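You operate a simulated robot arm through the tools that you are given. There is no shell and no other tool.

The job below is to be done with a simulated robot arm. You get a single attempt, and the scene is never put back.

## Task
Put things in order on the door side of the work table. At the end: the white swatch roll four (marked "4") stands where the white roller stood; the grey felt pad stands on top of the green tub (marked "BANDS"); the white roller stands where the orange scrubbing brush stood; the orange scrubbing brush stands where the grey felt pad stood; whatever was shut is shut again. Leave all else as you found it, and nothing knocked over.
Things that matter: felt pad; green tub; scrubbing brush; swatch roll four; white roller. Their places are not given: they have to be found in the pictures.

Only the result counts: the job must be done as asked and must still hold three seconds after the hand-in. Knocking over, shifting, dropping, spilling or breaking anything else fails it.

## Robot
A 7-joint arm with a two-finger gripper, fixed in place. Base frame: the origin is at the foot of the arm, x ahead of it, y to its left, z up; the work surface is at about z = 0. Lengths are in m, angles in degrees, forces in N, time in s.
With the tool pointing down near the work surface it reaches from about 0.16 to 0.38 m from the base axis. Its first joint turns from -72.0 to 72.0 degrees. Payload 0.6 kg.
The tool frame sits at the grasp point between the pads (the TCP): z along the fingers, y along the line on which they close. The tips reach 0.022 m beyond it. The gripper opens to 0.092 m; its body begins 0.065 m behind the TCP.
Orientation is that of the tool frame in the base frame, as [roll, pitch, yaw] about the fixed x, y, z axes, in that order (R = Rz(yaw) Ry(pitch) Rx(roll)). With the fingers straight down and closing along the base's y, the tool's x points along the base's -x, its y along +y and its z along -z.

## Interface
- The arm moves only by the tool servo_tool. Its argument "rows" is a list of rows, each a list of 7 numbers: the turn, a rotation vector about the tool's x, y, z in degrees, then the shift along the tool's x, y, z in m, then the gripper command, from -1 (shut) to 1 (fully open), values between in proportion. In form: [[rx, ry, rz, dx, dy, dz, claw], ...]. A call has 1 to 20 rows; each row is the pose to reach, as a shift and turn from the pose commanded when the call began, along the tool's axes at that moment. Rows are played at 5 a second. More than 0.05 m and 8.6 degrees between two rows, or a gripper value outside its range, and nothing of the call is played. Where a pose cannot be reached the arm comes as near as it can. A force on the tool above 40 N (or 10 N above the force at the start of the call, whichever is more), or a blocked arm, ends the call early, and 0.2 s more pass. The fingers move at their own pace (about 0.0599 m/s each) and stop on an object; they squeeze with about 26 N. The grip force told is the motor's: it shows also when the fingers shut on nothing. Time passes only in rows, and 0.2 s behind the last, so rows that repeat a pose let the fingers close. It gives the time, the measured TCP pose, the force on the tool (base axes), the opening and the grip force at its end, in the units of the frame above (readings bear some noise), with the torque about the TCP (base axes, N m) and any sound that the robot's microphone picked up.
- Cameras (640 x 400 px; columns grow to the right, rows downward): "scene" is fixed at [0.0405, -0.2608, 0.4045]; the picture's right is [0.89, -0.45, 0.00], its down [-0.26, -0.51, -0.82] and it looks along [0.37, 0.73, -0.57] (base axes); focal length 336 px, centre (320, 200). "wrist" rides on the gripper at [0.071, 0.019, -0.102] in the tool frame; the picture's right is [-0.26, 0.96, 0.00], its down [-0.75, -0.20, -0.62] and it looks along [-0.60, -0.16, 0.78] (tool axes); focal length 280 px, centre (320, 200).
- snapshot(camera): a new picture of that camera. The clock stands still meanwhile.
- locate(camera, pixels): for up to 12 pixels [column, row] of the newest picture of that camera ("zoom" is the newest enlarged one), the place [x, y, z] in the base frame of the surface seen there, good to about 0.003 m. The clock stands still meanwhile.
- enlarge(camera, box): a new picture of the part [left, top, right, bottom] of that camera's present view, enlarged. The clock stands still meanwhile.
- hand_in(): hands the job in; it is judged then, once.

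Open the gripper and draw the arm clear of the work before you hand the job in, unless the task says otherwise.

The tools are called after "Call:" by a JSON object that holds its "api" and its "payload". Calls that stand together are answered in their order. servo_tool: Moves the arm, as the interface text tells. Its arguments: {"type":"object","properties":{"rows":{"type":"array","items":{"type":"array","items":{"type":"number"}}}},"required":["rows"]} The other tools are called the same way: snapshot (camera) takes a picture; locate (camera, pixels) gives the place of the surface under pixels of a picture; enlarge (camera, box) takes an enlarged picture of a part of a camera's view; hand_in () hands the job in.

At the start:

```text
time_s: 0.0
tool_pos: [0.2648, -0.0224, 0.2225]
tool_rot: [180.0, 0.0, -180.0]
wrist_force: [0.1, 0.2, 0.9]
moment: [0.01, -0.02, 0.03]
gripper_width: 0.0919
grasp_force: 0.1
```

scene: 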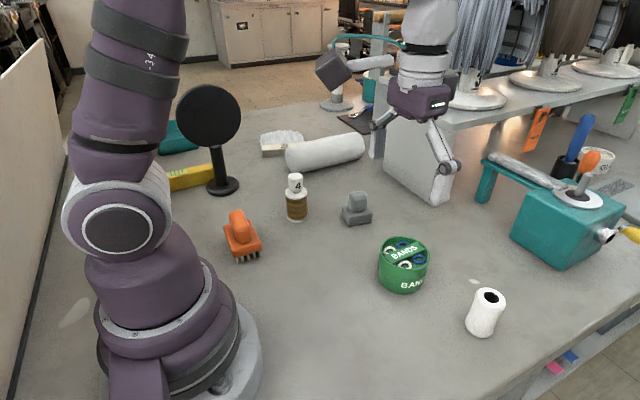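
wrist: 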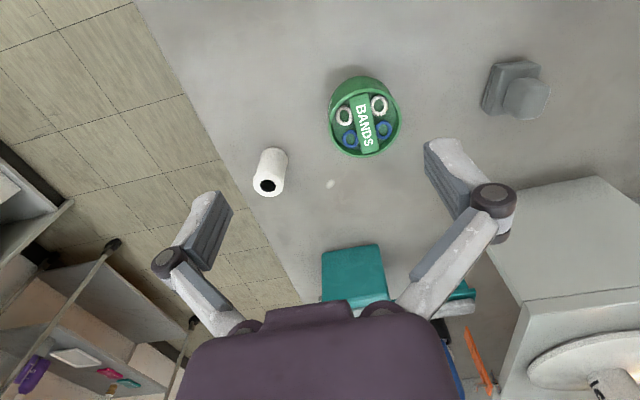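

The scene picture shows the orange brush near (242,235), swatch roll 4 at (296,197), felt pad at (356,208), green tub at (403,265), and white roller at (485,312). I'll enlarge this region for detail and get places.

Call:
{"api": "enlarge", "payload": {"camera": "scene", "box": [200, 150, 520, 350]}}

Call:
{"api": "locate", "payload": {"camera": "scene", "pixels": [[242, 218], [240, 240], [244, 262], [296, 178], [296, 200], [297, 219], [355, 198], [356, 222], [403, 245], [403, 285], [489, 296], [480, 333]]}}

```text
2.00 times, centred on (360, 250) of scene
```

zoom: 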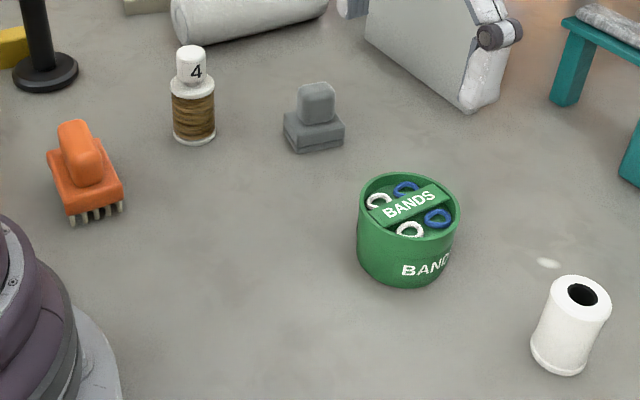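

```text
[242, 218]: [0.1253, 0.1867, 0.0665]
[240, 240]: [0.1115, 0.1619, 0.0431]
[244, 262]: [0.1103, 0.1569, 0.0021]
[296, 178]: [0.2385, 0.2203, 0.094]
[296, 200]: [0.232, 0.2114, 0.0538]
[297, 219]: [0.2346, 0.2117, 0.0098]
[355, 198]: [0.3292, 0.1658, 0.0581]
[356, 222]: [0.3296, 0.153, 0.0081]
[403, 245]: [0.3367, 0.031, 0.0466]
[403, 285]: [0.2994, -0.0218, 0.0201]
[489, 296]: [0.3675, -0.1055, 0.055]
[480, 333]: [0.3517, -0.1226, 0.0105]
```

The zoom shows all five objects clearly. Next I'll look closer at the tub top and white roller in the wrist view, and take more places around the pad and tub in scene.

Call:
{"api": "enlarge", "payload": {"camera": "wrist", "box": [300, 50, 460, 170]}}

Call:
{"api": "locate", "payload": {"camera": "wrist", "pixels": [[330, 115], [400, 115], [358, 78], [368, 156], [365, 118], [346, 118], [380, 105], [262, 152], [285, 155], [268, 192], [253, 185], [283, 185]]}}

Call:
{"api": "enlarge", "payload": {"camera": "scene", "box": [320, 170, 450, 310]}}

```text
3.33 times, centred on (380, 110) of wrist
```

zoom: 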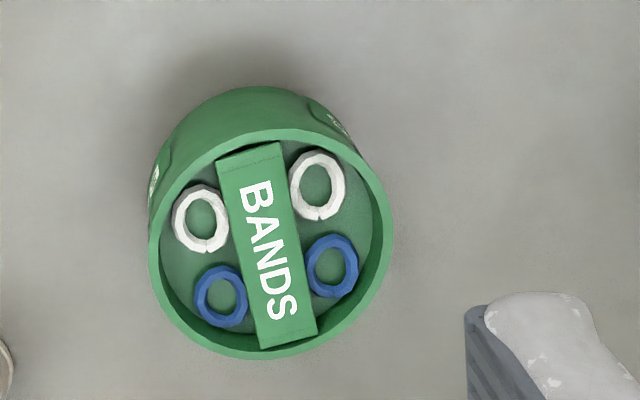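

```text
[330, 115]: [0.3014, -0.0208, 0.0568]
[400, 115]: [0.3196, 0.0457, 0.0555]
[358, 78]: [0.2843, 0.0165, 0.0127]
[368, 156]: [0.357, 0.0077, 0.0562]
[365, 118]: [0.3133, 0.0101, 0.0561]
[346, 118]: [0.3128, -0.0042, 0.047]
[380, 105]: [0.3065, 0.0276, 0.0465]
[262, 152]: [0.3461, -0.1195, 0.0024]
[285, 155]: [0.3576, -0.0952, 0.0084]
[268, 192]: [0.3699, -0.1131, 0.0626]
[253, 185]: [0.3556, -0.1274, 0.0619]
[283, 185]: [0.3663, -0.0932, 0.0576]
```

```text
2.86 times, centred on (385, 240) of scene
```

zoom: 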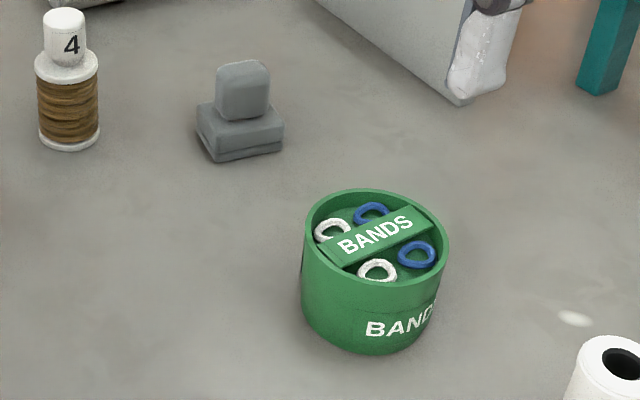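

Tub rim and the BANDS bar are both at z≈0.056, centred near (0.32,0.01). I'll zoom onto the pad, and the tub in the wrist view, for exact geometry.

Call:
{"api": "enlarge", "payload": {"camera": "wrist", "box": [300, 50, 460, 170]}}

Call:
{"api": "locate", "payload": {"camera": "zoom", "pixels": [[222, 165], [278, 150], [262, 345], [312, 328], [268, 245], [155, 250], [388, 220], [240, 140], [270, 353], [175, 180], [350, 320], [185, 330]]}}

Call:
{"api": "enlarge", "payload": {"camera": "scene", "box": [325, 180, 389, 232]}}

```text
3.33 times, centred on (380, 110) of wrist
```

zoom: 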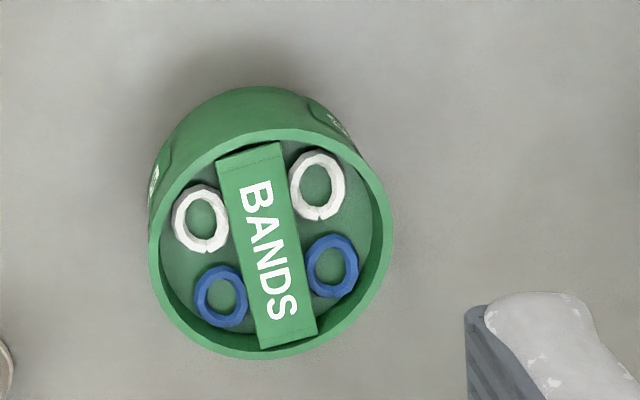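

```text
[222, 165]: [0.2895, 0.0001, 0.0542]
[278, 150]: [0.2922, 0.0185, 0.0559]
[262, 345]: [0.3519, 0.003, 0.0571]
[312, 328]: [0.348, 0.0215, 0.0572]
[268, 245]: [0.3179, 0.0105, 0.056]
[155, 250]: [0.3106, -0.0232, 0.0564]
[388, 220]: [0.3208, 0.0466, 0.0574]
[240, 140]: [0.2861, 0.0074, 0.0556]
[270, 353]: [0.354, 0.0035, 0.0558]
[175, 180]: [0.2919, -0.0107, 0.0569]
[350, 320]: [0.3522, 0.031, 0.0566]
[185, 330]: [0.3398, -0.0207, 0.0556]
```

```text
7.69 times, centred on (357, 206) of scene
```

zoom: 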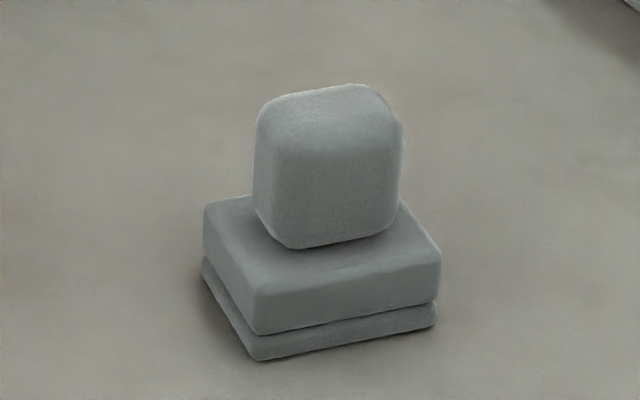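

The pad has a square-ish base with a knob handle. I'll locate its corners in the zoom.

Call:
{"api": "locate", "payload": {"camera": "zoom", "pixels": [[208, 208], [257, 310], [258, 332], [436, 260], [438, 300], [258, 357], [432, 322], [205, 262], [270, 110], [290, 150], [395, 135], [350, 88]]}}

Call:
{"api": "locate", "payload": {"camera": "zoom", "pixels": [[290, 240], [390, 225], [260, 200], [400, 180], [330, 120], [280, 200], [345, 190], [225, 220], [420, 240], [340, 290], [230, 270], [345, 270]]}}

```text
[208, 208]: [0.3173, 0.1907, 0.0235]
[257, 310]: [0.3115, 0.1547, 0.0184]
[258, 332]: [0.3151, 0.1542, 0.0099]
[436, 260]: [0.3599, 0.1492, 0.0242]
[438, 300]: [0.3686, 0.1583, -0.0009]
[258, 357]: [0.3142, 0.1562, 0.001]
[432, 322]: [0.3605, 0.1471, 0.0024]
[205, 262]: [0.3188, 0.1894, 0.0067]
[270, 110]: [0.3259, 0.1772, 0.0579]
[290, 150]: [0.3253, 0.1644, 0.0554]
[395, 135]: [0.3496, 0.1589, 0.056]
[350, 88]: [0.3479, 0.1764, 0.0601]
```

```text
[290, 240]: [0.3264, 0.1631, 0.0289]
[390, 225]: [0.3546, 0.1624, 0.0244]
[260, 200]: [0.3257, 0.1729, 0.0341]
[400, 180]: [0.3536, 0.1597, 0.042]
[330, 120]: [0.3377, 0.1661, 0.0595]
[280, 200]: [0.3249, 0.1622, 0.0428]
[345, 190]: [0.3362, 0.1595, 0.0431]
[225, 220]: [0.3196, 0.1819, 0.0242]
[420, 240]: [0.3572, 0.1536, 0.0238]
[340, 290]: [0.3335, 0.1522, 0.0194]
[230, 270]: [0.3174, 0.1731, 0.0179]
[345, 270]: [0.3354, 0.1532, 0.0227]
```

Pad base is ~0.046×0.036 centred near (0.339,0.169), knob on top to z≈0.060. Next I locate surrounding obstacles: the grey-white block (430,150), lying white tube (325,150), black stand (222,186), yellow box, teal machine.

Call:
{"api": "locate", "payload": {"camera": "scene", "pixels": [[222, 185], [208, 115], [210, 86], [240, 115], [180, 120], [195, 178], [300, 165], [360, 150], [385, 140], [435, 200], [450, 105], [390, 175]]}}

Call:
{"api": "locate", "payload": {"camera": "wrist", "pixels": [[520, 70], [515, 190], [620, 180], [530, 300], [500, 380], [322, 255], [380, 245], [350, 290], [460, 290], [440, 310], [332, 184], [480, 360]]}}

Call:
{"api": "enlarge", "payload": {"camera": "scene", "box": [360, 80, 640, 280]}}

```text
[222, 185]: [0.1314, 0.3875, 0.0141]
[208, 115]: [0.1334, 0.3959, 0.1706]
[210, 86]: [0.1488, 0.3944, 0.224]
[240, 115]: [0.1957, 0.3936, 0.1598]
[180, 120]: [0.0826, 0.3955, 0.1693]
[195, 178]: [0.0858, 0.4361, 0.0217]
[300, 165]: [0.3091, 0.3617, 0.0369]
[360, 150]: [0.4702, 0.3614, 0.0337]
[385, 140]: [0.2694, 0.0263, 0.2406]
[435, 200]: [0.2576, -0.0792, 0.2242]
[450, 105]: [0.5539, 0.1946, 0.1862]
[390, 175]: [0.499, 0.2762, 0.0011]
```

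```text
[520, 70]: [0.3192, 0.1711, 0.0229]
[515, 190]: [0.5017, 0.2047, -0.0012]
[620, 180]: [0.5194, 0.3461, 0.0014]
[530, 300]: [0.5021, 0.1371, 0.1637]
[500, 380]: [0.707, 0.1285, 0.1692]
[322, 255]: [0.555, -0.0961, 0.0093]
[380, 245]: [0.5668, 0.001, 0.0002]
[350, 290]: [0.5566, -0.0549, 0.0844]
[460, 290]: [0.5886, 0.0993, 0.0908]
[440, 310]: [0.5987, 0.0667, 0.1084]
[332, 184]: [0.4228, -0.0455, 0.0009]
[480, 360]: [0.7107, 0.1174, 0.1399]
```

```text
2.00 times, centred on (500, 180) of scene
```

zoom: 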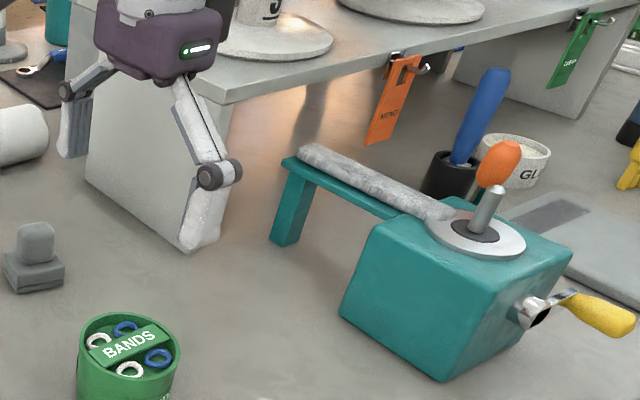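

Obstacles are all beyond x≈0.50 or y≈0.36, so the workspace is clear. I move to about (0.24,0.19,0.19) to view the pad, roll 4 and brush with the wrist camera.

Call:
{"api": "servo_tool", "payload": {"rows": [[0, 0, 0, 0.0025, 0.0212, 0.003, 1], [0, 0, 0, 0.005, 0.0424, 0.0065, 1], [0, 0, 0, 0.0075, 0.0636, 0.01, 1], [0, 0, 0, 0.01, 0.0848, 0.013, 1], [0, 0, 0, 0.0125, 0.106, 0.0165, 1], [0, 0, 0, 0.015, 0.1272, 0.02, 1], [0, 0, 0, 0.0175, 0.1484, 0.023, 1], [0, 0, 0, 0.02, 0.1696, 0.0265, 1], [0, 0, 0, 0.0225, 0.1908, 0.03, 1], [0, 0, 0, 0.025, 0.212, 0.0325, 1], [0, 0, 0, 0.025, 0.212, 0.0325, 1]]}}

Call:
{"api": "snapshot", "payload": {"camera": "wrist"}}

Call:
{"api": "snapshot", "payload": {"camera": "scene"}}

```text
time_s: 2.4
tool_pos: [0.2393, 0.1901, 0.1894]
tool_rot: [179.9, 0.0, 180.0]
wrist_force: [-0.9, 0.6, 1.0]
moment: [0.0, 0.0, 0.0]
gripper_width: 0.0921
grasp_force: 0.0
```

```text
taken
```

wrist: 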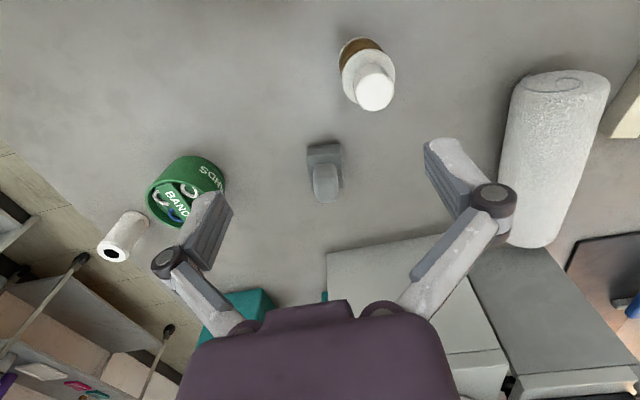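

```text
taken
```

scene: 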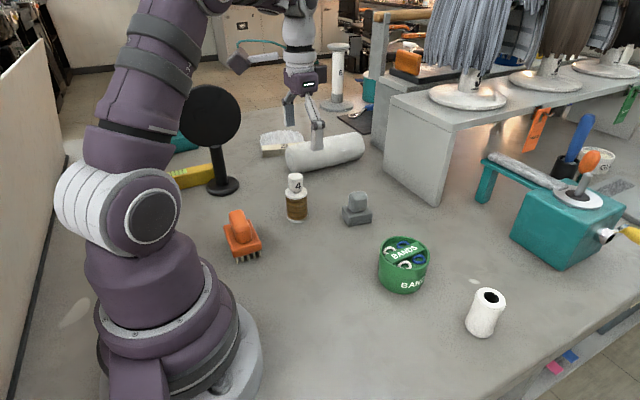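

The pad is at (325,172) in the wrist picture, roll 4 at (367,75). I enlarge both for exact positions.

Call:
{"api": "enlarge", "payload": {"camera": "wrist", "box": [285, 130, 365, 210]}}

Call:
{"api": "locate", "payload": {"camera": "zoom", "pixels": [[180, 90], [270, 75], [190, 180], [280, 190], [200, 250], [230, 230], [270, 215], [240, 330], [300, 310], [225, 300], [290, 260], [220, 130]]}}

```text
5.00 times, centred on (325, 170) of wrist
```

zoom: 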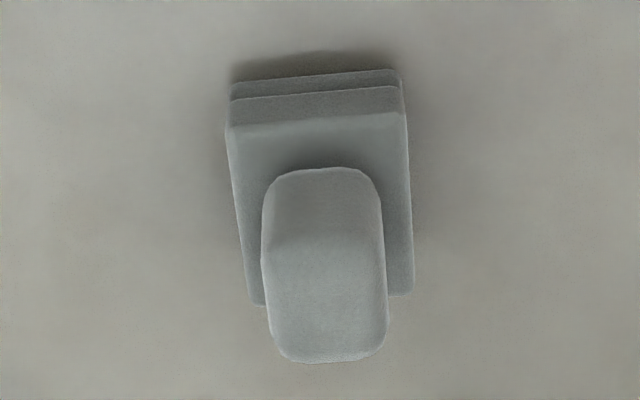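

```text
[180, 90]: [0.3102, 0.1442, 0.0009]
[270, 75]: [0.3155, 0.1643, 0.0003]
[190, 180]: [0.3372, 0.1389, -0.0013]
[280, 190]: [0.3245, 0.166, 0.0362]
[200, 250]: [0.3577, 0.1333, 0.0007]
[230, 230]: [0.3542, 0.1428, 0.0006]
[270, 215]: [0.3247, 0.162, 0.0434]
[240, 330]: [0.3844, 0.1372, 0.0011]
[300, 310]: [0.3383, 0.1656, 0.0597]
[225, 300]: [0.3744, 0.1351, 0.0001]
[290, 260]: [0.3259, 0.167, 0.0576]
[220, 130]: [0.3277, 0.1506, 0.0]
```

I take the knob and base corner pixels from this zoom: base corners (230,130),(405,118),(252,300),(412,290), knob edges (268,300),(385,300).

Call:
{"api": "locate", "payload": {"camera": "zoom", "pixels": [[234, 130], [403, 118], [254, 300], [410, 288], [272, 300], [383, 295], [325, 245], [330, 355], [327, 300], [268, 230], [377, 215], [282, 350]]}}

Call:
{"api": "enlarge", "payload": {"camera": "wrist", "box": [327, 30, 407, 115]}}

```text
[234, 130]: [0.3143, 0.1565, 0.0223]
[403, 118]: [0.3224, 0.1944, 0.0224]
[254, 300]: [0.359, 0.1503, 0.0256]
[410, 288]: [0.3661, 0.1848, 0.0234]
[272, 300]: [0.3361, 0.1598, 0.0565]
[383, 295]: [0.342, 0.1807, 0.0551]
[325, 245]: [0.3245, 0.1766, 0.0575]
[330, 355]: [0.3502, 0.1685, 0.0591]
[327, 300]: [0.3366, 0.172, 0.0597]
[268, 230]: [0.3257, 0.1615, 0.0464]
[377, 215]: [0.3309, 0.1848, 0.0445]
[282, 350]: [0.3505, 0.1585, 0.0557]
```

```text
4.71 times, centred on (367, 72) of wrist
```

zoom: 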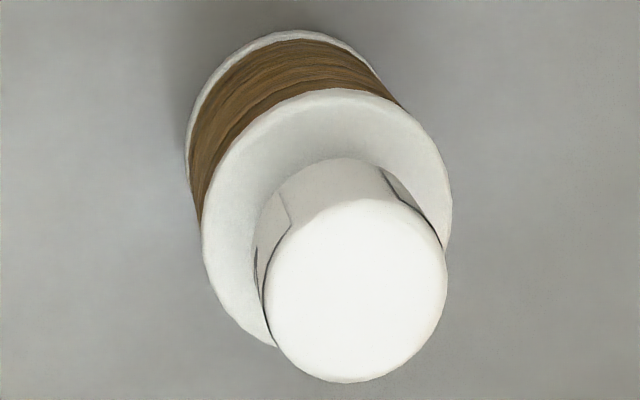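

Pad centre ≈(0.339,0.171), turned ≈-10° about z. I move above it at z≈0.12, turning the tool by 10° about its z.

Call:
{"api": "servo_tool", "payload": {"rows": [[0, 0, 2, -0.0166, -0.0031, 0.008, 1], [0, 0, 4, -0.0332, -0.0062, 0.016, 1], [0, 0, 6, -0.0498, -0.0093, 0.028, 1], [0, 0, 8, -0.0664, -0.0124, 0.042, 1], [0, 0, 10, -0.083, -0.0155, 0.056, 1], [0, 0, 10, -0.0995, -0.0186, 0.07, 1], [0, 0, 10, -0.0995, -0.0186, 0.07, 1], [0, 0, 10, -0.0995, -0.0186, 0.07, 1]]}}

Call:
{"api": "snapshot", "payload": {"camera": "scene"}}

Call:
{"api": "snapshot", "payload": {"camera": "wrist"}}

```text
time_s: 4.2
tool_pos: [0.3385, 0.1718, 0.1196]
tool_rot: [-180.0, 0.0, 169.9]
wrist_force: [-0.9, -0.4, 0.1]
moment: [0.02, 0.01, -0.01]
gripper_width: 0.092
grasp_force: 0.1
```

```text
taken
```

scene: 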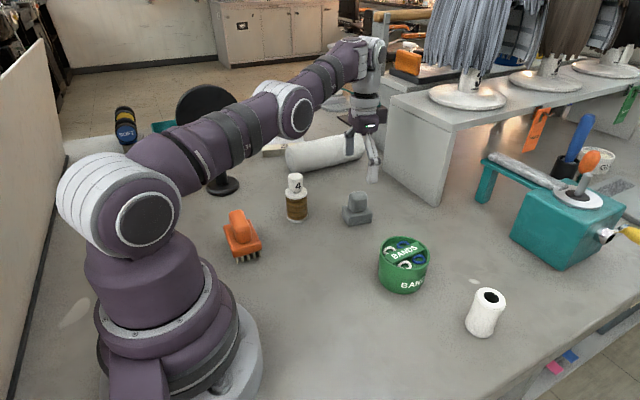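

```text
taken
```

wrist: 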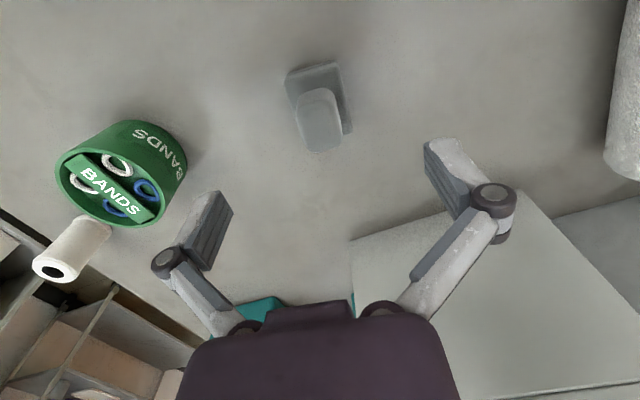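

The knob shows at (318,120), close to the predicted projection of the grasp line (320,123). I zoom in to refine the knob centre before descending.

Call:
{"api": "enlarge", "payload": {"camera": "wrist", "box": [256, 55, 384, 165]}}

```text
3.64 times, centred on (320, 110) of wrist
```

zoom: 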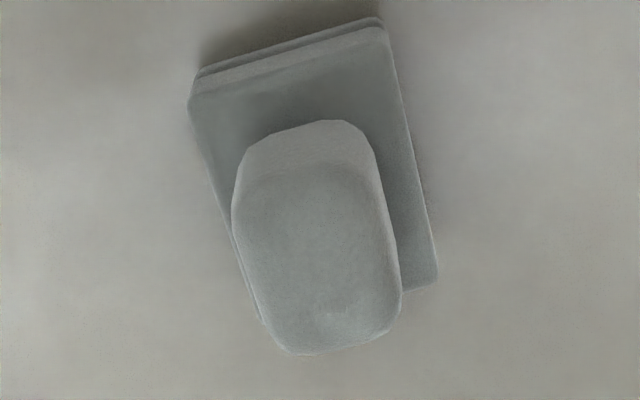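

I locate base corners and knob edges in this closer zoom.

Call:
{"api": "locate", "payload": {"camera": "zoom", "pixels": [[197, 100], [382, 38], [432, 278], [258, 310], [240, 220], [395, 260], [310, 180], [335, 345], [322, 260], [280, 345], [390, 325], [370, 180]]}}

```text
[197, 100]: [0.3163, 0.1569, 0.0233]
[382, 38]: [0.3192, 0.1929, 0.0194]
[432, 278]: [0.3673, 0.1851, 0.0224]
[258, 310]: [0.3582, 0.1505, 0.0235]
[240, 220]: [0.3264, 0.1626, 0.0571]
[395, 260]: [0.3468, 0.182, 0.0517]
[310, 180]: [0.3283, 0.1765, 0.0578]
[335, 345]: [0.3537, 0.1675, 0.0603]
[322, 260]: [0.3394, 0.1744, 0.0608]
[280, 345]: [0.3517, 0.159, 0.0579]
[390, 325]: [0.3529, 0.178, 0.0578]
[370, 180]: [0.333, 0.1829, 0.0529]
```

Knob centre is (0.3395,0.171), yaw ≈-9.5°, matching the tool. I descend to z≈0.051 and then close.

Call:
{"api": "servo_tool", "payload": {"rows": [[0, 0, 0, -0.0005, 0, 0.02, 1], [0, 0, 0, -0.001, 0, 0.04, 1], [0, 0, 0, -0.001, 0, 0.055, 1], [0, 0, 0, -0.001, 0, 0.063, 1], [0, 0, 0, -0.001, 0, 0.069, 1], [0, 0, 0, -0.001, 0, 0.069, 1]]}}

Call:
{"api": "snapshot", "payload": {"camera": "wrist"}}

Call:
{"api": "enlarge", "payload": {"camera": "scene", "box": [300, 130, 420, 230]}}

```text
time_s: 5.6
tool_pos: [0.3394, 0.1721, 0.0492]
tool_rot: [-180.0, 0.1, 170.0]
wrist_force: [-0.2, 0.0, 0.8]
moment: [-0.04, 0.0, 0.01]
gripper_width: 0.092
grasp_force: 0.1
```

```text
taken
```

wrist: 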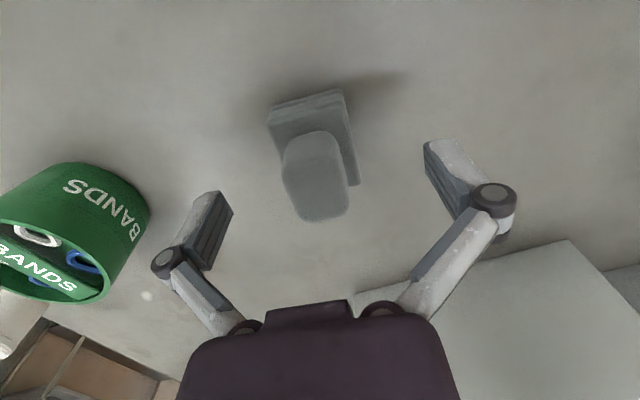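

```text
4.00 times, centred on (360, 180) of scene
```

zoom: 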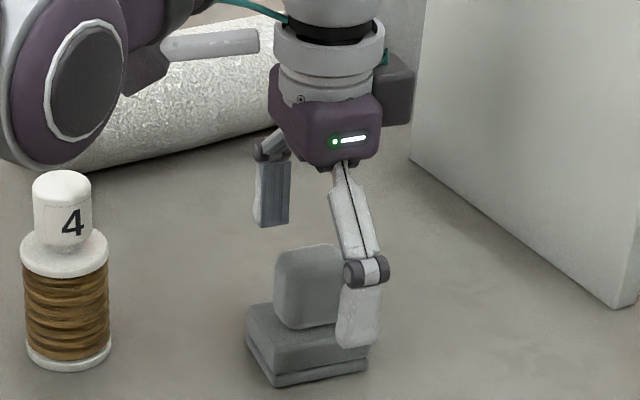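

The knob sits between the fingers, tips slightly above the base. I close on the knob.

Call:
{"api": "servo_tool", "payload": {"rows": [[0, 0, 0, 0, 0, -0.001, 0.2], [0, 0, 0, 0, 0, -0.001, -0.2], [0, 0, 0, 0, 0, -0.001, -0.6], [0, 0, 0, 0, 0, -0.001, -1], [0, 0, 0, 0, 0, -0.001, -1], [0, 0, 0, 0, 0, -0.001, -1]]}}

Call:
{"api": "snapshot", "payload": {"camera": "wrist"}}

```text
time_s: 7.0
tool_pos: [0.3402, 0.1719, 0.0511]
tool_rot: [180.0, 0.0, 170.0]
wrist_force: [0.4, -0.3, 3.6]
moment: [-0.02, 0.04, 0.02]
gripper_width: 0.0252
grasp_force: 26.4
```

```text
taken
```

wrist: 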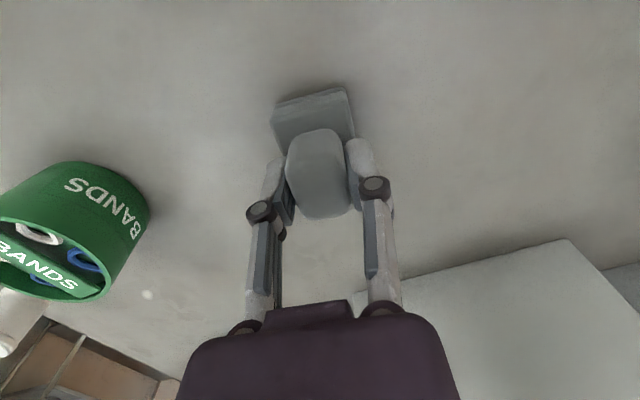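

Grip holds: width 0.025, 26 N. I lift the pad straight up by 0.09.

Call:
{"api": "servo_tool", "payload": {"rows": [[0, 0, 0, 0, 0, -0.01, -1], [0, 0, 0, 0, 0, -0.025, -1], [0, 0, 0, 0, 0, -0.045, -1], [0, 0, 0, 0, 0, -0.065, -1], [0, 0, 0, 0, 0, -0.08, -1], [0, 0, 0, 0, 0, -0.09, -1], [0, 0, 0, 0, 0, -0.09, -1]]}}

Call:
{"api": "snapshot", "payload": {"camera": "wrist"}}

Call:
{"api": "snapshot", "payload": {"camera": "scene"}}

```text
time_s: 8.6
tool_pos: [0.3344, 0.1688, 0.1408]
tool_rot: [-180.0, 0.0, 170.0]
wrist_force: [-0.8, 0.4, -1.2]
moment: [-0.02, 0.03, 0.02]
gripper_width: 0.0252
grasp_force: 25.5
out of reach, approached as far as the arm can: row 6, 7
```

```text
taken
```

wrist: 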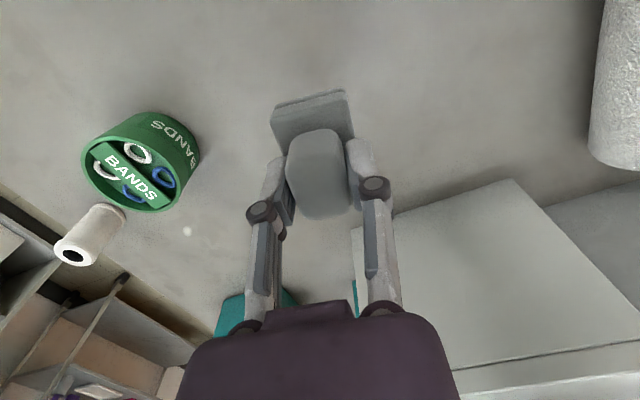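

```text
taken
```

scene: 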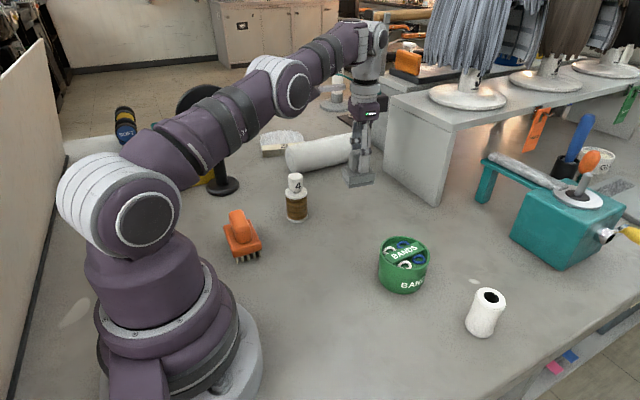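

Lifted; the arm was clamped a little inward at this height (reach limit). I carry the pad over the tub at z≈0.14, turning 13° so its long side lies along the BANDS bar.

Call:
{"api": "servo_tool", "payload": {"rows": [[0, 0, -1.5, 0.002, -0.018, 0, -1], [0, 0, -3, 0.002, -0.038, 0, -1], [0, 0, -5, 0, -0.058, 0, -1], [0, 0, -7, -0.003, -0.078, 0, -1], [0, 0, -9, -0.006, -0.098, 0, -1], [0, 0, -11, -0.009, -0.118, 0, -1], [0, 0, -13, -0.012, -0.138, 0, -1], [0, 0, -13, -0.0137, -0.15, 0, -1], [0, 0, -13, -0.0137, -0.1578, 0, -1], [0, 0, -13, -0.0137, -0.1578, 0, -1], [0, 0, -13, -0.0137, -0.1578, 0, -1]]}}

Call:
{"api": "snapshot", "payload": {"camera": "wrist"}}

Call:
{"api": "snapshot", "payload": {"camera": "scene"}}

```text
time_s: 11.0
tool_pos: [0.3209, 0.0099, 0.141]
tool_rot: [180.0, 0.1, -176.9]
wrist_force: [-0.6, 0.5, -0.8]
moment: [0.0, -0.04, 0.0]
gripper_width: 0.0252
grasp_force: 25.8
```

```text
taken
```

wrist: 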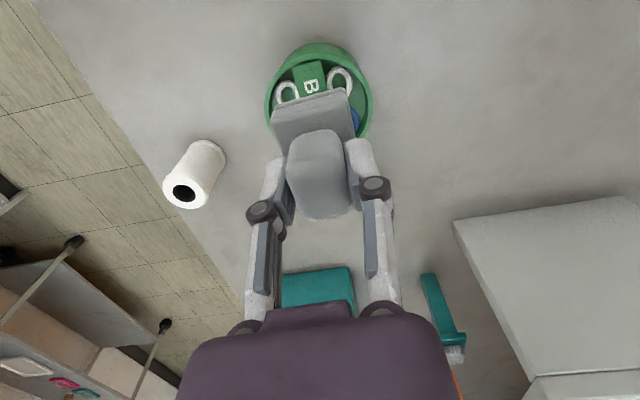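

```text
taken
```

scene: 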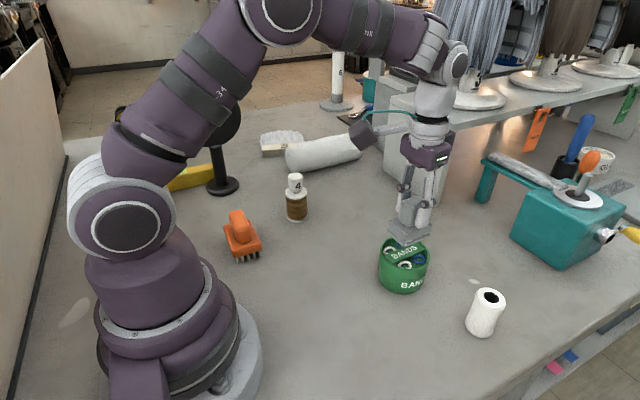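

TCP is at (0.3209,0.0099,0.141), pad just over the tub. I check the pad in hand and the tub's rim via zooms.

Call:
{"api": "enlarge", "payload": {"camera": "wrist", "box": [240, 30, 400, 140]}}

Call:
{"api": "locate", "payload": {"camera": "zoom", "pixels": [[145, 260], [420, 180], [300, 135], [250, 75], [315, 60], [440, 235], [100, 215], [290, 40], [500, 190], [140, 235], [410, 165], [280, 200]]}}

Call:
{"api": "enlarge", "payload": {"camera": "scene", "box": [350, 170, 470, 300]}}

```text
3.64 times, centred on (320, 85) of wrist
```

zoom: 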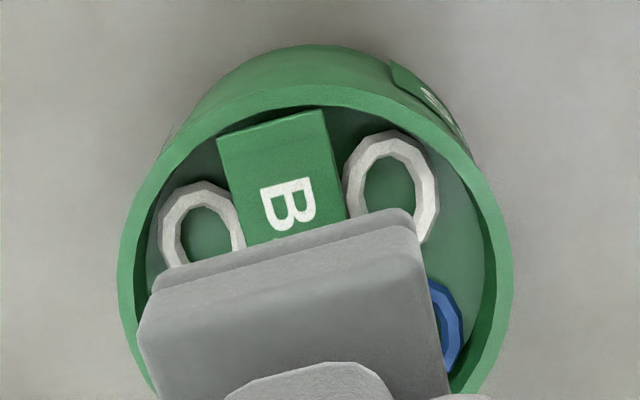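

```text
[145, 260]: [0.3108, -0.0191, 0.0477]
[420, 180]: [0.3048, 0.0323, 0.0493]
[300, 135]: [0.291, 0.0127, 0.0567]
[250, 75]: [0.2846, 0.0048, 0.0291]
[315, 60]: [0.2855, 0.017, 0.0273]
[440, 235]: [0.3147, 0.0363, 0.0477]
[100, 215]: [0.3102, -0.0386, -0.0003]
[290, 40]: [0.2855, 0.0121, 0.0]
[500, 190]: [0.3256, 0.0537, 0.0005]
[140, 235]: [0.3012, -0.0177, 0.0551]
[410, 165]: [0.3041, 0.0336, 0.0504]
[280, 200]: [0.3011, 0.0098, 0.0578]
```

```text
3.08 times, centred on (410, 235) of scene
```

zoom: 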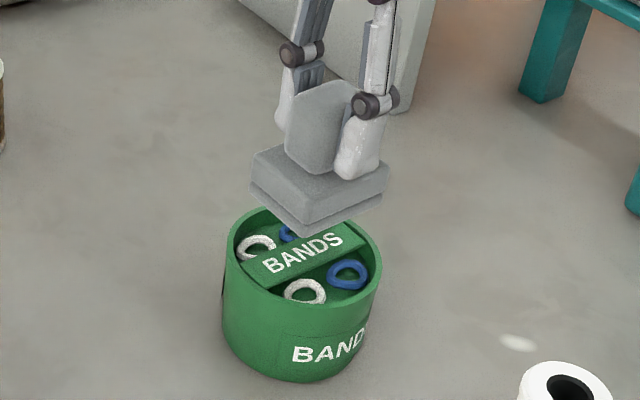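

I refine the bar's edges and the pad's near corners in the wrist zoom.

Call:
{"api": "enlarge", "payload": {"camera": "wrist", "box": [240, 30, 400, 140]}}

Call:
{"api": "locate", "payload": {"camera": "zoom", "pixels": [[222, 146], [322, 118], [245, 238], [343, 212], [160, 320], [415, 255], [155, 300], [410, 225], [280, 300], [440, 380], [165, 385], [350, 300]]}}

```text
3.64 times, centred on (320, 85) of wrist
```

zoom: 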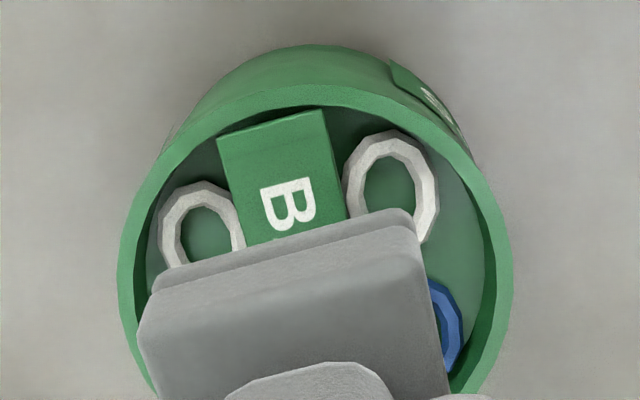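

```text
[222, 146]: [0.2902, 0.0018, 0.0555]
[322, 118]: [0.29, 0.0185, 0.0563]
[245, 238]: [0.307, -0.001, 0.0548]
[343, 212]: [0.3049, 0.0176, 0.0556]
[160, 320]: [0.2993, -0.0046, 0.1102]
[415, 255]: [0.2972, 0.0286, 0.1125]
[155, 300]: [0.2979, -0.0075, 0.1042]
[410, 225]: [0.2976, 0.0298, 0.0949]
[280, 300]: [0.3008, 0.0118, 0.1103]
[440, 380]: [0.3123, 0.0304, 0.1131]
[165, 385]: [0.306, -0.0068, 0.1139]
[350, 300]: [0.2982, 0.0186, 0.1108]
```

Pad centre in hand ≈(0.321,0.0115), bar axis y≈0.0103; that is well centred. I lower by 0.032 slowly and read the force.

Call:
{"api": "servo_tool", "payload": {"rows": [[0, 0, 0, 0, -0.001, 0.01, -1], [0, 0, 0, 0, -0.001, 0.02, -1], [0, 0, 0, 0, -0.001, 0.026, -1], [0, 0, 0, 0, -0.001, 0.029, -1], [0, 0, 0, 0, -0.001, 0.031, -1], [0, 0, 0, 0, -0.001, 0.032, -1], [0, 0, 0, 0, -0.001, 0.032, -1]]}}

Call:
{"api": "enlarge", "payload": {"camera": "scene", "box": [350, 190, 470, 300]}}

```text
time_s: 12.6
tool_pos: [0.3207, 0.0104, 0.1083]
tool_rot: [180.0, 0.0, -176.9]
wrist_force: [-0.1, -0.1, -0.6]
moment: [-0.01, 0.0, -0.01]
gripper_width: 0.0254
grasp_force: 26.2
```

```text
3.64 times, centred on (410, 245) of scene
```

zoom: 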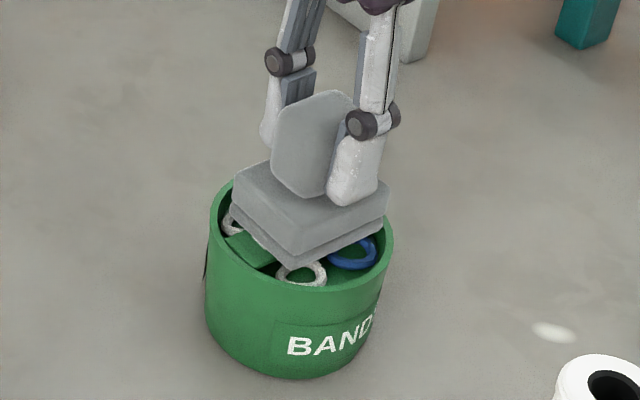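

No contact yet (force z -0.6). I lower in 1 mm steps to about z 0.1055.

Call:
{"api": "servo_tool", "payload": {"rows": [[0, 0, 0, 0, -0.0005, 0.001, -1], [0, 0, 0, 0, -0.0005, 0.0015, -1], [0, 0, 0, 0, -0.0005, 0.002, -1], [0, 0, 0, 0, -0.0005, 0.002, -1]]}}

```text
time_s: 13.6
tool_pos: [0.3219, 0.009, 0.1062]
tool_rot: [-180.0, 0.2, -177.1]
wrist_force: [-3.7, 1.3, 28.0]
moment: [0.07, 0.21, -0.06]
gripper_width: 0.0248
grasp_force: 25.4
```

Contact: 28 N upward. I ease back about 0.8 mm to relieve the force before release.

Call:
{"api": "servo_tool", "payload": {"rows": [[0, 0, 0, 0, 0, -0.0006, -1], [0, 0, 0, 0, 0, -0.0008, -1], [0, 0, 0, 0, 0, -0.0008, -1]]}}

```text
time_s: 14.4
tool_pos: [0.3217, 0.0086, 0.1087]
tool_rot: [-180.0, -0.1, -177.0]
wrist_force: [2.9, 0.3, 6.1]
moment: [0.02, -0.32, 0.01]
gripper_width: 0.0252
grasp_force: 26.0
```

Light contact at 6 N. Now I open the fingers gradually while holding the pose.

Call:
{"api": "servo_tool", "payload": {"rows": [[0, 0, 0, 0, 0, 0, -0.4], [0, 0, 0, 0, 0, 0, -0.2], [0, 0, 0, 0, 0, 0, 0.1], [0, 0, 0, 0, 0, 0, 0.3], [0, 0, 0, 0, 0, 0, 0.3], [0, 0, 0, 0, 0, 0, 0.3]]}}

Call:
{"api": "enlarge", "payload": {"camera": "scene", "box": [350, 190, 470, 300]}}

Call:
{"api": "snapshot", "payload": {"camera": "wrist"}}

```text
time_s: 15.8
tool_pos: [0.321, 0.0102, 0.107]
tool_rot: [-180.0, 0.0, -177.0]
wrist_force: [0.0, 0.0, 0.1]
moment: [0.01, 0.03, 0.01]
gripper_width: 0.0597
grasp_force: 0.1
```

```text
3.64 times, centred on (410, 245) of scene
```

zoom: 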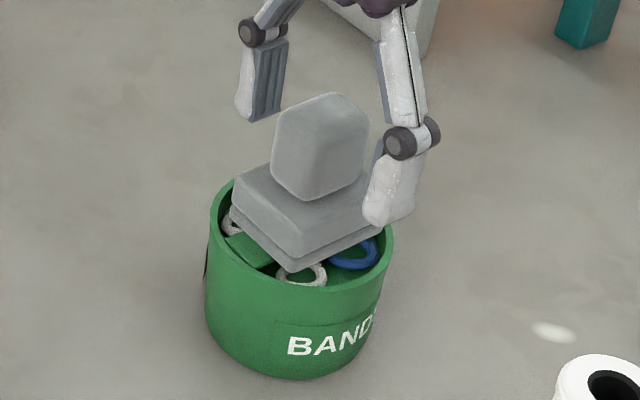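

```text
taken
```

wrist: 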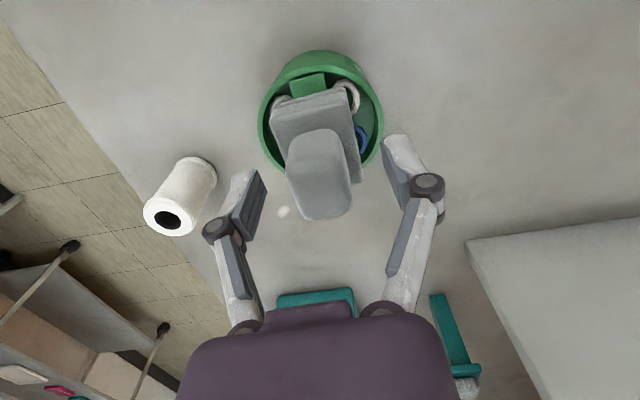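

The pad stands freely on the tub and the fingers are clear at its sides. I lift straight up to z≈0.18, and zoom on the brush in the scene view.

Call:
{"api": "servo_tool", "payload": {"rows": [[0, 0, 0, 0, 0, -0.01, 0.3], [0, 0, 0, 0, 0, -0.025, 0.3], [0, 0, 0, 0, 0, -0.045, 0.3], [0, 0, 0, 0, 0, -0.065, 0.6], [0, 0, 0, 0, 0, -0.08, 1], [0, 0, 0, 0, 0, -0.08, 1]]}}

Call:
{"api": "enlarge", "payload": {"camera": "scene", "box": [340, 170, 470, 300]}}

Call:
{"api": "enlarge", "payload": {"camera": "scene", "box": [205, 195, 285, 275]}}

```text
time_s: 17.2
tool_pos: [0.3218, 0.0081, 0.187]
tool_rot: [180.0, 0.0, -177.0]
wrist_force: [0.0, 0.4, -0.6]
moment: [0.02, -0.01, 0.01]
gripper_width: 0.0918
grasp_force: 0.0
```

```text
3.08 times, centred on (405, 235) of scene
```

zoom: 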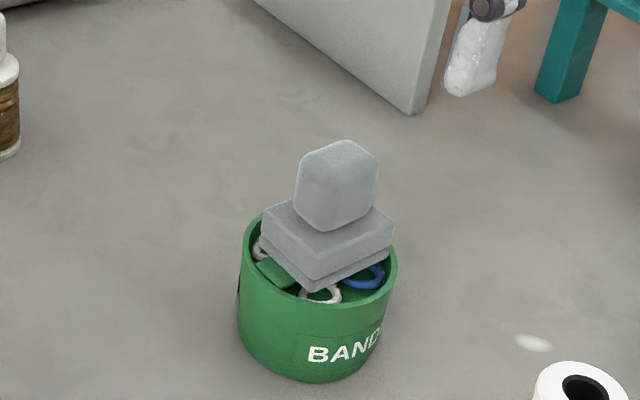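

```text
5.00 times, centred on (245, 235) of scene
```

zoom: 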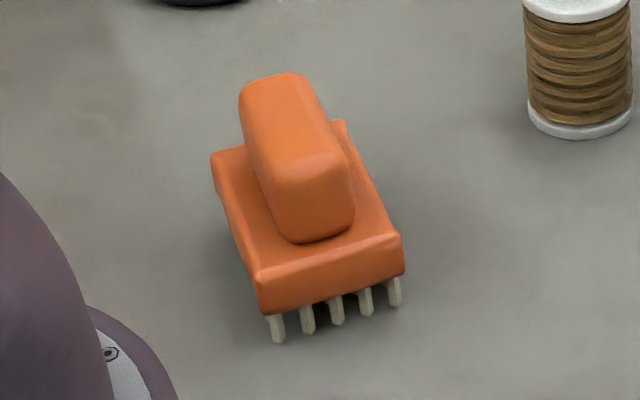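

Pad is stable on the tub. In the brush zoom I locate the handle and body corners.

Call:
{"api": "locate", "payload": {"camera": "zoom", "pixels": [[245, 95], [305, 78], [275, 175], [348, 165], [350, 230], [285, 235], [215, 160], [258, 275], [400, 238], [345, 125], [278, 338], [395, 303]]}}

Call:
{"api": "locate", "payload": {"camera": "zoom", "pixels": [[290, 120], [310, 160], [315, 210], [230, 200], [260, 305], [400, 270], [380, 210], [300, 255], [262, 120], [330, 130], [240, 240], [370, 230]]}}

```text
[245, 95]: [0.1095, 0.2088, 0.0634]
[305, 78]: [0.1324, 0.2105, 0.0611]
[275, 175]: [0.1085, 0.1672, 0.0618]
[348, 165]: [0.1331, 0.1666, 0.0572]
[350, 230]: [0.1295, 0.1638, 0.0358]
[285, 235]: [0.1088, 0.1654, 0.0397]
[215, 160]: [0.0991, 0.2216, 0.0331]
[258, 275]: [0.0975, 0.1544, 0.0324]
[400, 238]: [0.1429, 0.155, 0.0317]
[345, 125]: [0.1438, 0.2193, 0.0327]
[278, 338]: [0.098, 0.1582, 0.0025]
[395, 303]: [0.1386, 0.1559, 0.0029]
```

```text
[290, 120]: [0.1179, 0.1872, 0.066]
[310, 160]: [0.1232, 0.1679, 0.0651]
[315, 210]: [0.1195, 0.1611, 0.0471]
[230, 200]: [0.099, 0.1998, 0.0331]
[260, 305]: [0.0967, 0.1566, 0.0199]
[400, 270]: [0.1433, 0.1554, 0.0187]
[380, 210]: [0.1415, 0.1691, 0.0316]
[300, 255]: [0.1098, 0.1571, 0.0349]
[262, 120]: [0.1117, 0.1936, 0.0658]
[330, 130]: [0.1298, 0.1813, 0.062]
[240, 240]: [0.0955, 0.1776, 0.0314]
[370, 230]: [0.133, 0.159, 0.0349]
```

Brush body spans x 0.0975–0.1435, y 0.154–0.221; handle ≈0.024 wide along x, centre (0.1205,0.187), top z 0.066. I travel above it while turning the tool -87° about its z so the fingers close along base x.

Call:
{"api": "servo_tool", "payload": {"rows": [[0, 0, -7.25, 0.0159, 0.0158, 0, 1], [0, 0, -14.5, 0.0318, 0.0316, 0, 1], [0, 0, -21.75, 0.0477, 0.0474, 0, 1], [0, 0, -29, 0.0636, 0.0632, 0, 1], [0, 0, -36.25, 0.0795, 0.079, 0, 1], [0, 0, -43.5, 0.0954, 0.0948, 0, 1], [0, 0, -50.75, 0.1113, 0.1106, 0, 1], [0, 0, -58, 0.1272, 0.1264, 0.003, 1], [0, 0, -65.25, 0.1431, 0.1422, 0.006, 1], [0, 0, -72.5, 0.159, 0.158, 0.01, 1], [0, 0, -79.75, 0.175, 0.1736, 0.014, 1], [0, 0, -87, 0.1911, 0.1892, 0.017, 1], [0, 0, -87, 0.1911, 0.1892, 0.017, 1], [0, 0, -87, 0.1911, 0.1892, 0.017, 1]]}}

Call:
{"api": "snapshot", "payload": {"camera": "wrist"}}

Call:
{"api": "snapshot", "payload": {"camera": "scene"}}

```text
time_s: 20.2
tool_pos: [0.1205, 0.1882, 0.1711]
tool_rot: [180.0, -0.1, -90.0]
wrist_force: [-0.3, 0.5, 0.0]
moment: [-0.02, -0.03, -0.01]
gripper_width: 0.0919
grasp_force: 0.0
```

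```text
taken
```

wrist: 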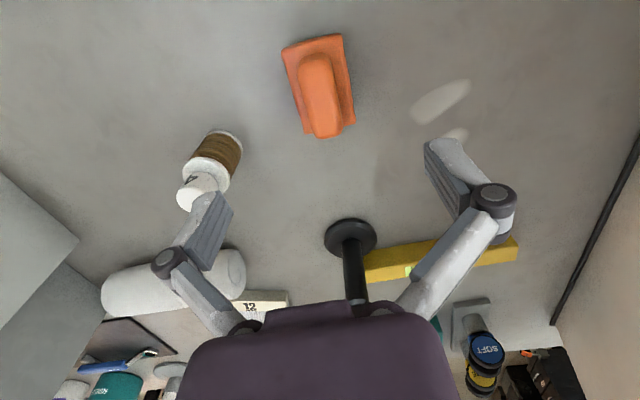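

```text
taken
```

scene: 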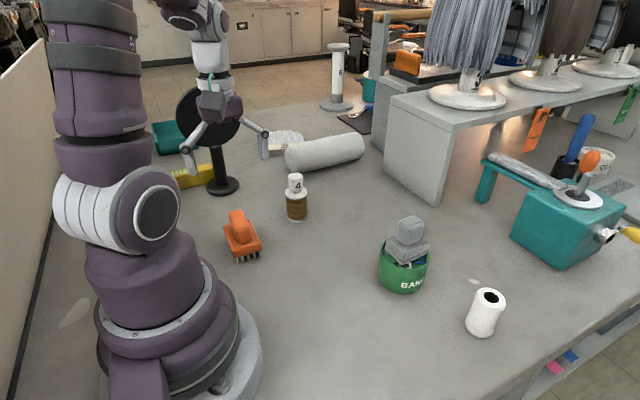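

The brush is now at (318,85) in the wrist picture. I enlarge it and locate the handle and body corners.

Call:
{"api": "enlarge", "payload": {"camera": "wrist", "box": [256, 25, 384, 145]}}

Call:
{"api": "locate", "payload": {"camera": "wrist", "pixels": [[284, 52], [341, 36], [354, 120], [304, 131], [302, 60], [330, 58], [339, 125], [313, 125], [320, 90], [210, 170], [425, 140], [208, 205]]}}

```text
3.33 times, centred on (320, 85) of wrist
```

zoom: 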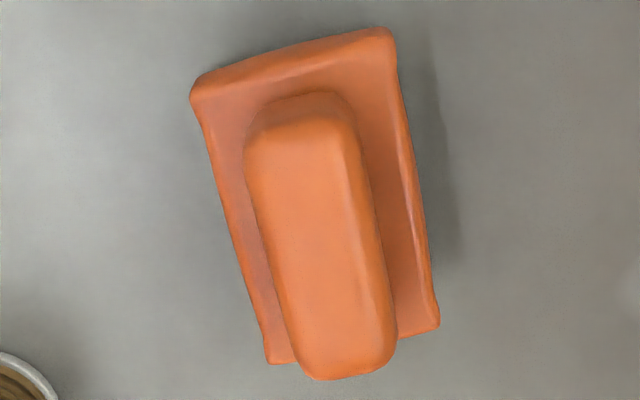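

```text
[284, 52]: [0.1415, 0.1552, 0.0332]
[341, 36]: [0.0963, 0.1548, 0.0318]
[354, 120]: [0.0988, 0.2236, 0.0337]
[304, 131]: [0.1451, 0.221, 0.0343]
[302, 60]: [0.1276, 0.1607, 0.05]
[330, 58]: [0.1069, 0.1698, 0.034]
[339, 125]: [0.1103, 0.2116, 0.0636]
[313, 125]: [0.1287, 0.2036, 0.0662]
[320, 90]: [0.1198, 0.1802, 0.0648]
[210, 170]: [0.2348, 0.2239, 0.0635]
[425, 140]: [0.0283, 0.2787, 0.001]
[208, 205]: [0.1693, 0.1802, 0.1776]
```

Body centre (0.1204,0.1887) with yaw ≈-2°, directly beneath the TCP. I descend to z≈0.058 with a 2° correction.

Call:
{"api": "servo_tool", "payload": {"rows": [[0, 0, 1, 0, 0, 0.02, 1], [0, 0, 2, 0, 0, 0.04, 1], [0, 0, 2, 0, 0, 0.06, 1], [0, 0, 2, 0, 0, 0.08, 1], [0, 0, 2, 0, 0, 0.095, 1], [0, 0, 2, 0, 0, 0.105, 1], [0, 0, 2, 0, 0, 0.112, 1], [0, 0, 2, 0, 0, 0.112, 1]]}}

Call:
{"api": "snapshot", "payload": {"camera": "wrist"}}

Call:
{"api": "enlarge", "payload": {"camera": "scene", "box": [180, 170, 300, 270]}}

```text
time_s: 22.0
tool_pos: [0.1204, 0.1878, 0.0586]
tool_rot: [180.0, 0.0, -92.1]
wrist_force: [0.0, 1.2, 0.0]
moment: [0.03, -0.02, 0.02]
gripper_width: 0.0921
grasp_force: 0.0
```

```text
taken
```

wrist: 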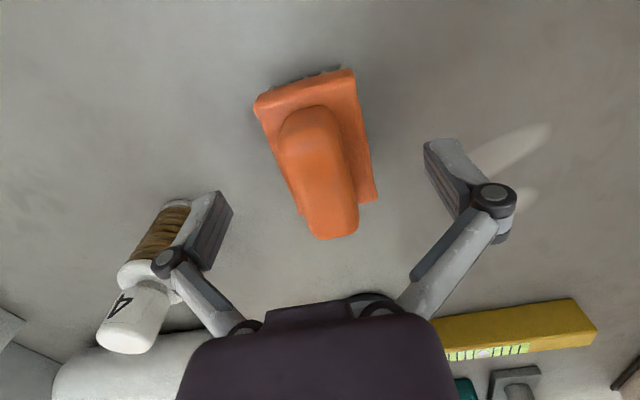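

```text
4.00 times, centred on (240, 220) of scene
```

zoom: 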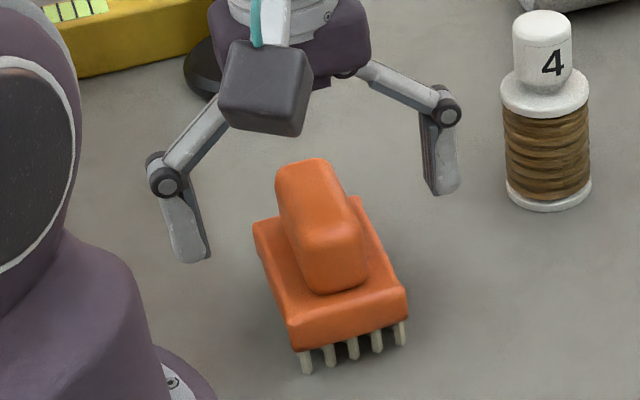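

Fingers straddle the handle with clearance to roll 4. I close on the handle.

Call:
{"api": "servo_tool", "payload": {"rows": [[0, 0, 0, 0, 0, 0, 0.3], [0, 0, 0, 0, 0, 0, -0.1], [0, 0, 0, 0, 0, 0, -0.5], [0, 0, 0, 0, 0, 0, -1], [0, 0, 0, 0, 0, 0, -1], [0, 0, 0, 0, 0, 0, -1]]}}

Call:
{"api": "snapshot", "payload": {"camera": "wrist"}}

```text
time_s: 23.4
tool_pos: [0.1215, 0.1878, 0.0587]
tool_rot: [-180.0, -0.1, -92.1]
wrist_force: [-0.3, 0.5, 3.2]
moment: [-0.03, 0.0, 0.04]
gripper_width: 0.0252
grasp_force: 25.9
```

```text
taken
```

wrist: 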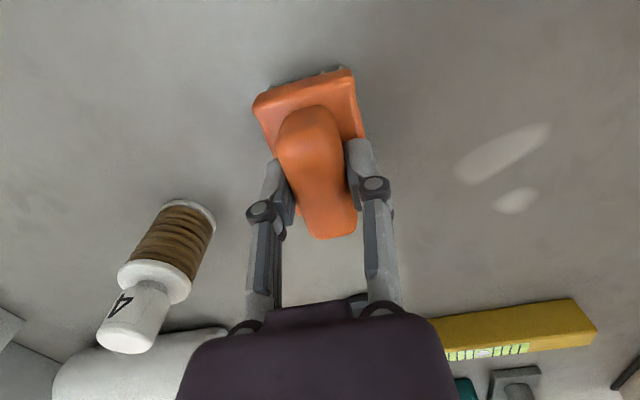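

Gripped at width 0.025. I lift the brush straight up by 0.125 to clear roll 4.

Call:
{"api": "servo_tool", "payload": {"rows": [[0, 0, 0, 0, 0, -0.01, -1], [0, 0, 0, 0, 0, -0.025, -1], [0, 0, 0, 0, 0, -0.045, -1], [0, 0, 0, 0, 0, -0.065, -1], [0, 0, 0, 0, 0, -0.085, -1], [0, 0, 0, 0, 0, -0.105, -1], [0, 0, 0, 0, 0, -0.125, -1], [0, 0, 0, 0, 0, -0.125, -1]]}}

Call:
{"api": "snapshot", "payload": {"camera": "wrist"}}

```text
time_s: 25.2
tool_pos: [0.1202, 0.1885, 0.183]
tool_rot: [180.0, 0.1, -92.0]
wrist_force: [0.7, -0.1, 0.2]
moment: [0.01, 0.02, -0.01]
gripper_width: 0.0251
grasp_force: 26.3
```

```text
taken
```

wrist: 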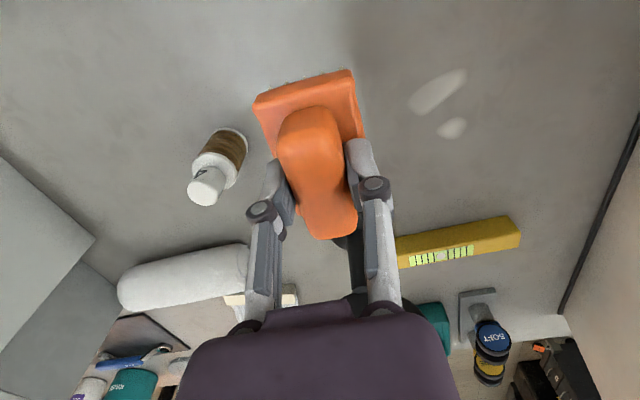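

Brush held securely. I carry it over to about (0.322,0.162,0.165), curving slightly away from roll 4.

Call:
{"api": "servo_tool", "payload": {"rows": [[0, 0, 0, 0.008, -0.0202, 0, -1], [0, 0, 0, 0.016, -0.0404, 0, -1], [0, 0, 0, 0.024, -0.0606, 0, -1], [0, 0, 0, 0.032, -0.0808, 0, -1], [0, 0, 0, 0.036, -0.101, 0, -1], [0, 0, 0, 0.036, -0.1212, 0, -1], [0, 0, 0, 0.034, -0.1414, 0, -1], [0, 0, 0, 0.03, -0.1616, 0.005, -1], [0, 0, 0, 0.025, -0.1818, 0.011, -1], [0, 0, 0, 0.019, -0.2024, 0.018, -1], [0, 0, 0, 0.019, -0.2024, 0.018, -1], [0, 0, 0, 0.019, -0.2024, 0.018, -1]]}}

Call:
{"api": "snapshot", "payload": {"camera": "wrist"}}

Call:
{"api": "snapshot", "payload": {"camera": "scene"}}

```text
time_s: 27.8
tool_pos: [0.3225, 0.1621, 0.1642]
tool_rot: [-179.9, -0.1, -92.0]
wrist_force: [-0.5, -0.5, -0.6]
moment: [0.0, -0.02, 0.02]
gripper_width: 0.0252
grasp_force: 26.0
```

```text
taken
```

wrist: 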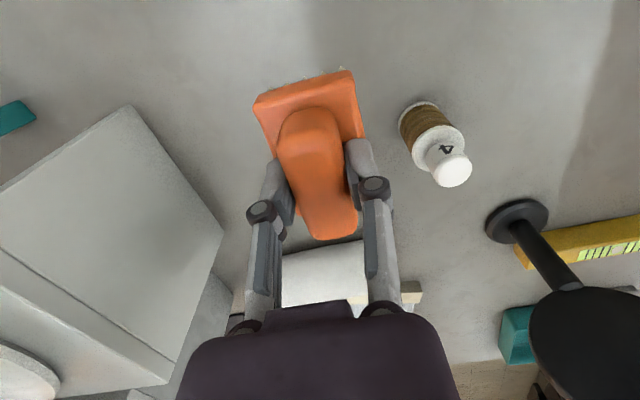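

```text
taken
```

scene: 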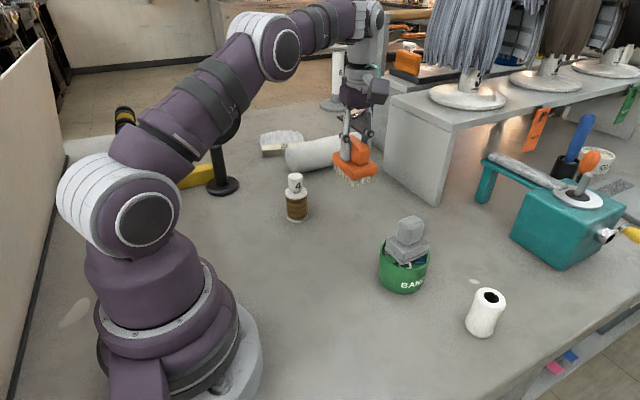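

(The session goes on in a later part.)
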